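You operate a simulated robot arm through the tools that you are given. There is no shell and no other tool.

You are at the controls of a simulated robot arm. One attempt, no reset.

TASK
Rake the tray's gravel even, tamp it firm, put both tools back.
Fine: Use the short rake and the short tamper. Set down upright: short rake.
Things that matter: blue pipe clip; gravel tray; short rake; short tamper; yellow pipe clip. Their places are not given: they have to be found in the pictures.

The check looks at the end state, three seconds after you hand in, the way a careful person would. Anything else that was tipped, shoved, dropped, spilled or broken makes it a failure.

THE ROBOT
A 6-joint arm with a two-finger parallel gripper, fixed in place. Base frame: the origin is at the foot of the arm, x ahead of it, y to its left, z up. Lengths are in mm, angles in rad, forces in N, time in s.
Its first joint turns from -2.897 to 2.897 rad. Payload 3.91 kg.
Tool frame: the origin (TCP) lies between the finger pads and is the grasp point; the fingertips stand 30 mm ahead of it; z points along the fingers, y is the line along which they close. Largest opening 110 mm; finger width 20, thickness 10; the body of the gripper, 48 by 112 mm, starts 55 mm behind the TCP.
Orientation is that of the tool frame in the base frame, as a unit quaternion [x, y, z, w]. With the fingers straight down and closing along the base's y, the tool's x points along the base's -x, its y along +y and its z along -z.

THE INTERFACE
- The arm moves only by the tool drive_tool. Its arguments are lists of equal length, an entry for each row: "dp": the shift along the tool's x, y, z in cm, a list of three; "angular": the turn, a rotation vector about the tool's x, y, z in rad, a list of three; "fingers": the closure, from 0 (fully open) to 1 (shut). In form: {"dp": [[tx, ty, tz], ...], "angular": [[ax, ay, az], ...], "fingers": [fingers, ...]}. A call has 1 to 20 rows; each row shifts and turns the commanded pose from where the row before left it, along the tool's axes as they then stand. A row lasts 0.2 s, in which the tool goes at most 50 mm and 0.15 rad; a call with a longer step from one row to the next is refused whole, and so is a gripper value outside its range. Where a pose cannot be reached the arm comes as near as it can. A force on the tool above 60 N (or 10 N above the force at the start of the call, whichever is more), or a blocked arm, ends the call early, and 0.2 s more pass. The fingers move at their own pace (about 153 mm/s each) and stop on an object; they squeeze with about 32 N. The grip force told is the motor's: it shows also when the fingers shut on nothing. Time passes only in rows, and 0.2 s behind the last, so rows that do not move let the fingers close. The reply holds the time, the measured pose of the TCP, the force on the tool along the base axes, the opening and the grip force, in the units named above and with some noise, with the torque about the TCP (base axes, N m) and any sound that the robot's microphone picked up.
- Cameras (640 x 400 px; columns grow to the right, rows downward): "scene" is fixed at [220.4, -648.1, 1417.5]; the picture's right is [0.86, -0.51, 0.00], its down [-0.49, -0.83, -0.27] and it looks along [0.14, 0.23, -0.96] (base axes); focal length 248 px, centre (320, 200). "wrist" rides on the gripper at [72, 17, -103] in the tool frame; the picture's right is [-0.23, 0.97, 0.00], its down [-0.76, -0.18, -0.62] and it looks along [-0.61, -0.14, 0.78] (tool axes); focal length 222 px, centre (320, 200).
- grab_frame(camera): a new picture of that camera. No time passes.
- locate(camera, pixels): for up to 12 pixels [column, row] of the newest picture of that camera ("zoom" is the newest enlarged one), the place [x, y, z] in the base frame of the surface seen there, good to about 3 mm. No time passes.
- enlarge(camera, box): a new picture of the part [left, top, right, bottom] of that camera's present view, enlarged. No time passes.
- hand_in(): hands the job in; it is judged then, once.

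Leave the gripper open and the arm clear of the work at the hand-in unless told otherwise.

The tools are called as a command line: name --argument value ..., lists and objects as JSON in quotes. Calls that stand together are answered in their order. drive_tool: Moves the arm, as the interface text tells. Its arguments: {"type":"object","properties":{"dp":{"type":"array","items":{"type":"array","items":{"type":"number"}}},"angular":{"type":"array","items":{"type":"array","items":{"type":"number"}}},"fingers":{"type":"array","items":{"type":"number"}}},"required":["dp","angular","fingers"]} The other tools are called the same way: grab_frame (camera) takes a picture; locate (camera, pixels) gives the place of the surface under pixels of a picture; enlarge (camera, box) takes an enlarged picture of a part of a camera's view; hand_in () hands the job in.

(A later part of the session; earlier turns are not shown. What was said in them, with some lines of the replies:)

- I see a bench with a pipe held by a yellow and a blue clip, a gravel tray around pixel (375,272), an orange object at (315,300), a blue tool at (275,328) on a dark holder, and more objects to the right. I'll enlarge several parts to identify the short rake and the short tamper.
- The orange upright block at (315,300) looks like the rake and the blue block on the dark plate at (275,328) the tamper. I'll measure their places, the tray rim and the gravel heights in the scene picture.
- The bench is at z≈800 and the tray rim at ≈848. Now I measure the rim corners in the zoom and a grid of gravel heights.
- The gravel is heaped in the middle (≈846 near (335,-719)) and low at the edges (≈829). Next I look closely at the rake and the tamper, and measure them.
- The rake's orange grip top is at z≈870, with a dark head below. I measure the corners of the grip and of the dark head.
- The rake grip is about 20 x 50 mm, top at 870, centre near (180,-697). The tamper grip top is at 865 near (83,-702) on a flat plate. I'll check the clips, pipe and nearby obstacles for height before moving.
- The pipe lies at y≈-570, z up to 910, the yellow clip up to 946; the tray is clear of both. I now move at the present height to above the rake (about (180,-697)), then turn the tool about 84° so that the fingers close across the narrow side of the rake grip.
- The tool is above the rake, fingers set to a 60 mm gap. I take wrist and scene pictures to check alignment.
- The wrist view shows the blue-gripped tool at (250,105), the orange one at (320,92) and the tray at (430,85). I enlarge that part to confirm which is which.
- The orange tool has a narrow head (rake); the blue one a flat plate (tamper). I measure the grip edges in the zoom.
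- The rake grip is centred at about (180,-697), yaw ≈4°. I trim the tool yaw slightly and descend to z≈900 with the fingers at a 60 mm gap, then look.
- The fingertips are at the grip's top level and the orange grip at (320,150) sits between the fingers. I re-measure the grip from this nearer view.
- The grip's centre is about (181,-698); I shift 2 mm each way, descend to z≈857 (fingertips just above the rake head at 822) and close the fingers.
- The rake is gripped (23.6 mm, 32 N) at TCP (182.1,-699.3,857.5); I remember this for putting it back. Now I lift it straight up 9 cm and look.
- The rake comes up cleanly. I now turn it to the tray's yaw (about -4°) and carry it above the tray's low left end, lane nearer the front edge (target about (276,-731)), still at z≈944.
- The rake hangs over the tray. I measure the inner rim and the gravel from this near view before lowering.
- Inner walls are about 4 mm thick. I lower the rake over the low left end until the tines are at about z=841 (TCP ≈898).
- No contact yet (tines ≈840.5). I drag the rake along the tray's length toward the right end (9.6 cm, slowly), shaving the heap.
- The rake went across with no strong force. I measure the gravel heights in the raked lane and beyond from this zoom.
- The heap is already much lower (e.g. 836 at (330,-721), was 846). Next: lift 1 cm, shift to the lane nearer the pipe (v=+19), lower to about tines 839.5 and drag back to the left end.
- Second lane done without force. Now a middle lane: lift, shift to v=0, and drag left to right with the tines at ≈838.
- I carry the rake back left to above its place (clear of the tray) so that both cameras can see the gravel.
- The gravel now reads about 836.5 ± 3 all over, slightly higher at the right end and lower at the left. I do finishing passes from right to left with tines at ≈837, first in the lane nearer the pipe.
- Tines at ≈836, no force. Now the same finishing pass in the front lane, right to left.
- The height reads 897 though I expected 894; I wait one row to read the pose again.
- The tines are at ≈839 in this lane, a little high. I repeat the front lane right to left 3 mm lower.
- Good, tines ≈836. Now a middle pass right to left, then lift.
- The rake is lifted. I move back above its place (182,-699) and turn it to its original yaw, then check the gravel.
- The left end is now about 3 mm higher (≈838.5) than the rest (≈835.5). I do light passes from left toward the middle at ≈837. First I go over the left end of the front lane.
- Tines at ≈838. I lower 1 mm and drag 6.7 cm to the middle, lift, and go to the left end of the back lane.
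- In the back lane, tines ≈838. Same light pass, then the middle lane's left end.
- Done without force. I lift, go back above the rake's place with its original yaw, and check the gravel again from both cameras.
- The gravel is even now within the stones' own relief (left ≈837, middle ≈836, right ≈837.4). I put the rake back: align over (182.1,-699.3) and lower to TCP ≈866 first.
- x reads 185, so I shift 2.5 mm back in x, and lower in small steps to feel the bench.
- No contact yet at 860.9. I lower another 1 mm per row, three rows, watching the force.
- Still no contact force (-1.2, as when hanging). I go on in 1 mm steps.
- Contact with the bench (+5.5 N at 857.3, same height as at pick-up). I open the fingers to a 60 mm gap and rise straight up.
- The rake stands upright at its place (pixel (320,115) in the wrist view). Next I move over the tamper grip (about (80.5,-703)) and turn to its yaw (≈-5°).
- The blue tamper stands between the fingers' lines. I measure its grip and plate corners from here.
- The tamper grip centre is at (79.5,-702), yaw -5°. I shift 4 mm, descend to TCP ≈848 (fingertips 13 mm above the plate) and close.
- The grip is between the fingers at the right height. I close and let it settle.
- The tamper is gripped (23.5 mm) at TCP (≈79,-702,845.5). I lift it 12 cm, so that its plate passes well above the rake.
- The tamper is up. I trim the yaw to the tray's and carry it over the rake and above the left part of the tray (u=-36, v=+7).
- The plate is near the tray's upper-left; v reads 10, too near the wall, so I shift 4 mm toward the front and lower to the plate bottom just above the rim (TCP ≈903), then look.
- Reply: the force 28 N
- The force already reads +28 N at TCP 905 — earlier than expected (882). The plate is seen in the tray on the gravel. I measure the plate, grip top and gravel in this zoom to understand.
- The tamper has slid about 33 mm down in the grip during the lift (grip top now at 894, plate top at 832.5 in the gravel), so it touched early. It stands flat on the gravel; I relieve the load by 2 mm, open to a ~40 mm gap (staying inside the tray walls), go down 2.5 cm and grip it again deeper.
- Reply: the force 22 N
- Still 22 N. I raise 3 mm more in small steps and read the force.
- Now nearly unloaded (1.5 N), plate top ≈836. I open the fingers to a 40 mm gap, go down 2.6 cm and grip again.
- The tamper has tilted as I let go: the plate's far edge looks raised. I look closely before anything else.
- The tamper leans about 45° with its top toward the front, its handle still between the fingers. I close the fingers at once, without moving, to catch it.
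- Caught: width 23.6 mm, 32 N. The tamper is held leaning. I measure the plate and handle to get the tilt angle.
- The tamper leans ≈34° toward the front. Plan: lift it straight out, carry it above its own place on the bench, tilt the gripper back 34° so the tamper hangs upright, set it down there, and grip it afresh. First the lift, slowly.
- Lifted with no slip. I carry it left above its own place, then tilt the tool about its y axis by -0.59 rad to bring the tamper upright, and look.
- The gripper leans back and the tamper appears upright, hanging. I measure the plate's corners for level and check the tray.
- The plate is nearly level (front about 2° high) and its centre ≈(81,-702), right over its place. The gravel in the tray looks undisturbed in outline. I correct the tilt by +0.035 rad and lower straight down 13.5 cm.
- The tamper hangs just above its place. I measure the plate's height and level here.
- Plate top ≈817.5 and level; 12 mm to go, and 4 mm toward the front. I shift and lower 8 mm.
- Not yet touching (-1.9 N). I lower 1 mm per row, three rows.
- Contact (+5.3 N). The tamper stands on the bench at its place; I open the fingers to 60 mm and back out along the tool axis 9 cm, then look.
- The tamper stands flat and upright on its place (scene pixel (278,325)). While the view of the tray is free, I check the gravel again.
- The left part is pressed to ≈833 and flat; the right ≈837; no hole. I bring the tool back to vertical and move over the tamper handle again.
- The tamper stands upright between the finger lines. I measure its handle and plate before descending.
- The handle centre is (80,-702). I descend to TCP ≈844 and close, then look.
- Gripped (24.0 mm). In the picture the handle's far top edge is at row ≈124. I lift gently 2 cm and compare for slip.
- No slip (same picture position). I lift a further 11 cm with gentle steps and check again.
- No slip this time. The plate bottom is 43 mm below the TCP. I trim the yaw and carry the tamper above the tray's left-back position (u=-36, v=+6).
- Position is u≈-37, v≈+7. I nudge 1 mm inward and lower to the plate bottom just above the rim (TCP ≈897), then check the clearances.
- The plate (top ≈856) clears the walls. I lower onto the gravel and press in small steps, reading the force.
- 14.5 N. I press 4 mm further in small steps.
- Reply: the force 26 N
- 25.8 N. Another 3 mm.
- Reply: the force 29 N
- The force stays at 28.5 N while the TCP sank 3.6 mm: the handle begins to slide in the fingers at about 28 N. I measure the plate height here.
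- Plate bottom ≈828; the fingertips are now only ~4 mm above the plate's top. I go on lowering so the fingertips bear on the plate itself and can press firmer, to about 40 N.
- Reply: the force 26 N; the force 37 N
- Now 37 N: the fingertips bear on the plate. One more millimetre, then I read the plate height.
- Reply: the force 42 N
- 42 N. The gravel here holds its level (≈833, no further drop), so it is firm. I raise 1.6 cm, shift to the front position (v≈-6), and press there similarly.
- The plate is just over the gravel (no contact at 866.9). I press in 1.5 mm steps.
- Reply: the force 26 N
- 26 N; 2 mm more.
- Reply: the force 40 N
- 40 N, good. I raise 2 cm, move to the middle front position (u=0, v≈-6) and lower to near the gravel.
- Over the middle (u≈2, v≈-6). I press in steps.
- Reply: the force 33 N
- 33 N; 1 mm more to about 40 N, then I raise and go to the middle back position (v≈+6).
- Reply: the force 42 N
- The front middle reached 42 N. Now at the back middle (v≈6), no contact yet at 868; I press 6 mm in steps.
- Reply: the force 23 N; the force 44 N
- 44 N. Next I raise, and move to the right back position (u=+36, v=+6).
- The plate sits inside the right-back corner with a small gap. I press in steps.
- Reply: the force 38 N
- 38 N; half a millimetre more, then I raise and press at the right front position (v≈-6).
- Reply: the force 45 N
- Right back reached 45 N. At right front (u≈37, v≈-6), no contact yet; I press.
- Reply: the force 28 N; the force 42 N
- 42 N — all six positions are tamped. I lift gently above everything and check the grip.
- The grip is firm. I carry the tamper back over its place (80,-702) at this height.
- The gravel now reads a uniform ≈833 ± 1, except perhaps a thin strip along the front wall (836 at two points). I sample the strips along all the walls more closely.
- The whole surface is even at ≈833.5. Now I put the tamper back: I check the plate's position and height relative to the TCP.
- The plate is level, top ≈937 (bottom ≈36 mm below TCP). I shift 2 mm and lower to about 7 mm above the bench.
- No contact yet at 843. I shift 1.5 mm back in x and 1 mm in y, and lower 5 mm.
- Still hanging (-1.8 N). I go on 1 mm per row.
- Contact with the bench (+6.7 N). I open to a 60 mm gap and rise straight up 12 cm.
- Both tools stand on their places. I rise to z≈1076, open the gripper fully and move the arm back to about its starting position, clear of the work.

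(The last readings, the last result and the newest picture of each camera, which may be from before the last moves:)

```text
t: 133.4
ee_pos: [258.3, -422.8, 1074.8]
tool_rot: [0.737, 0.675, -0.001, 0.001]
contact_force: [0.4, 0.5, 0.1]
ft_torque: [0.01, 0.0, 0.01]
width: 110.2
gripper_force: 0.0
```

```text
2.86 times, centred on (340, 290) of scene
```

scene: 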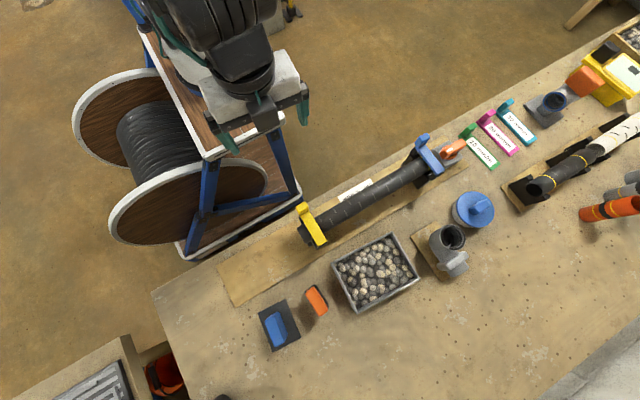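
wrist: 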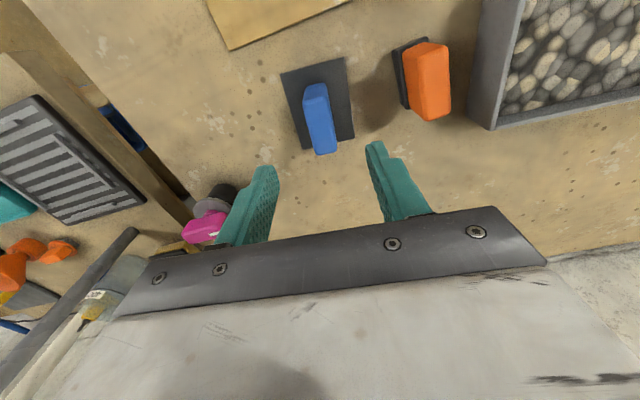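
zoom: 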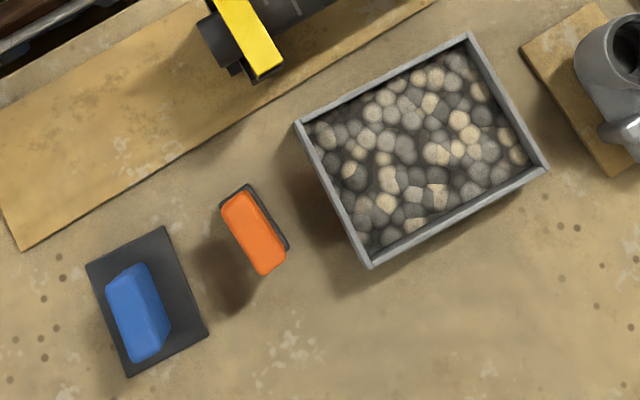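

All is in place: tray corners unmoved, rake and tamper within about 3 mm of their starting places. I verify that both stand upright with heights.

locate --camera "zoom" --pixels '[[240, 205], [255, 235], [265, 265], [285, 243], [130, 285], [145, 350], [138, 315], [95, 268], [163, 230], [203, 332], [130, 370], [180, 290]]'

grab_frame --camera "wrist"

```text
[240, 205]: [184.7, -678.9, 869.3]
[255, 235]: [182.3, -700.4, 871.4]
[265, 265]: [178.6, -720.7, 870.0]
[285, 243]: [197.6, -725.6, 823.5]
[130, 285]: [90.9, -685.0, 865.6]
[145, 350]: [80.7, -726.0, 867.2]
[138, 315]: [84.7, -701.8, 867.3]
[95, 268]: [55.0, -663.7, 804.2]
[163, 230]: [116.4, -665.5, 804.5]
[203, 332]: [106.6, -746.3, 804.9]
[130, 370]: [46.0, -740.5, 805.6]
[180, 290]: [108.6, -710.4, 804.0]
```

```text
taken
```

wrist: 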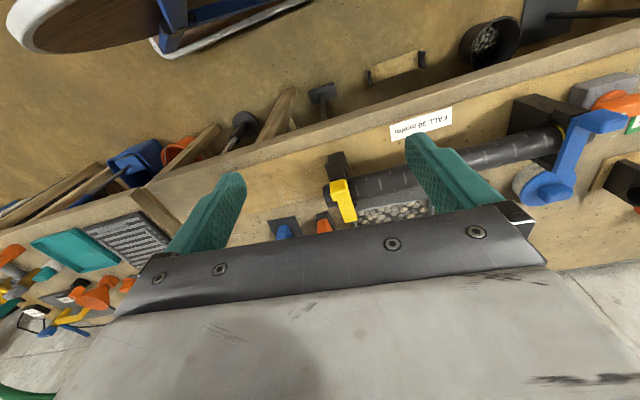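

Both tools stand level: the rake's top reads 869–871 along its length and the tamper's plate 804–805. The gravel is even at about 833.5, every part was pressed to about 40 N, and the pipe, clips and tray look unmoved. The gripper is open and the arm is clear, so I hand in.

The tamper slid in the grip on its first lift. It then tilted in the tray when I let go to re-grip it. I set it upright on the bench and gripped it again before tamping.

hand_in

```text
The job is handed in.
```

The job is handed in: the gravel is raked even and tamped, and both tools are back on their places. No result came back from the check.

- **Gravel:** it started heaped in the middle, from about 829 mm at the edges to 846 mm at the peak. It now reads about 833.5 mm across the whole tray, within a millimetre or two. I pressed six overlapping positions to about 40 N each.
- **Tools:** the short rake stands upright and the short tamper stands flat, each within about 3–4 mm of where it started. No other objects appear to have moved.
- **Tamper trouble:** the tamper slid down in the grip on its first lift. When I let go of it in the tray to re-grip, it tilted about 45° in the gravel, and I caught it before it fell further. I stood it up on its own place on the bench and gripped it again before doing the tamping. I saw no spilled gravel and no dent left in the tray.

The gripper is open and the arm is back near its starting position.
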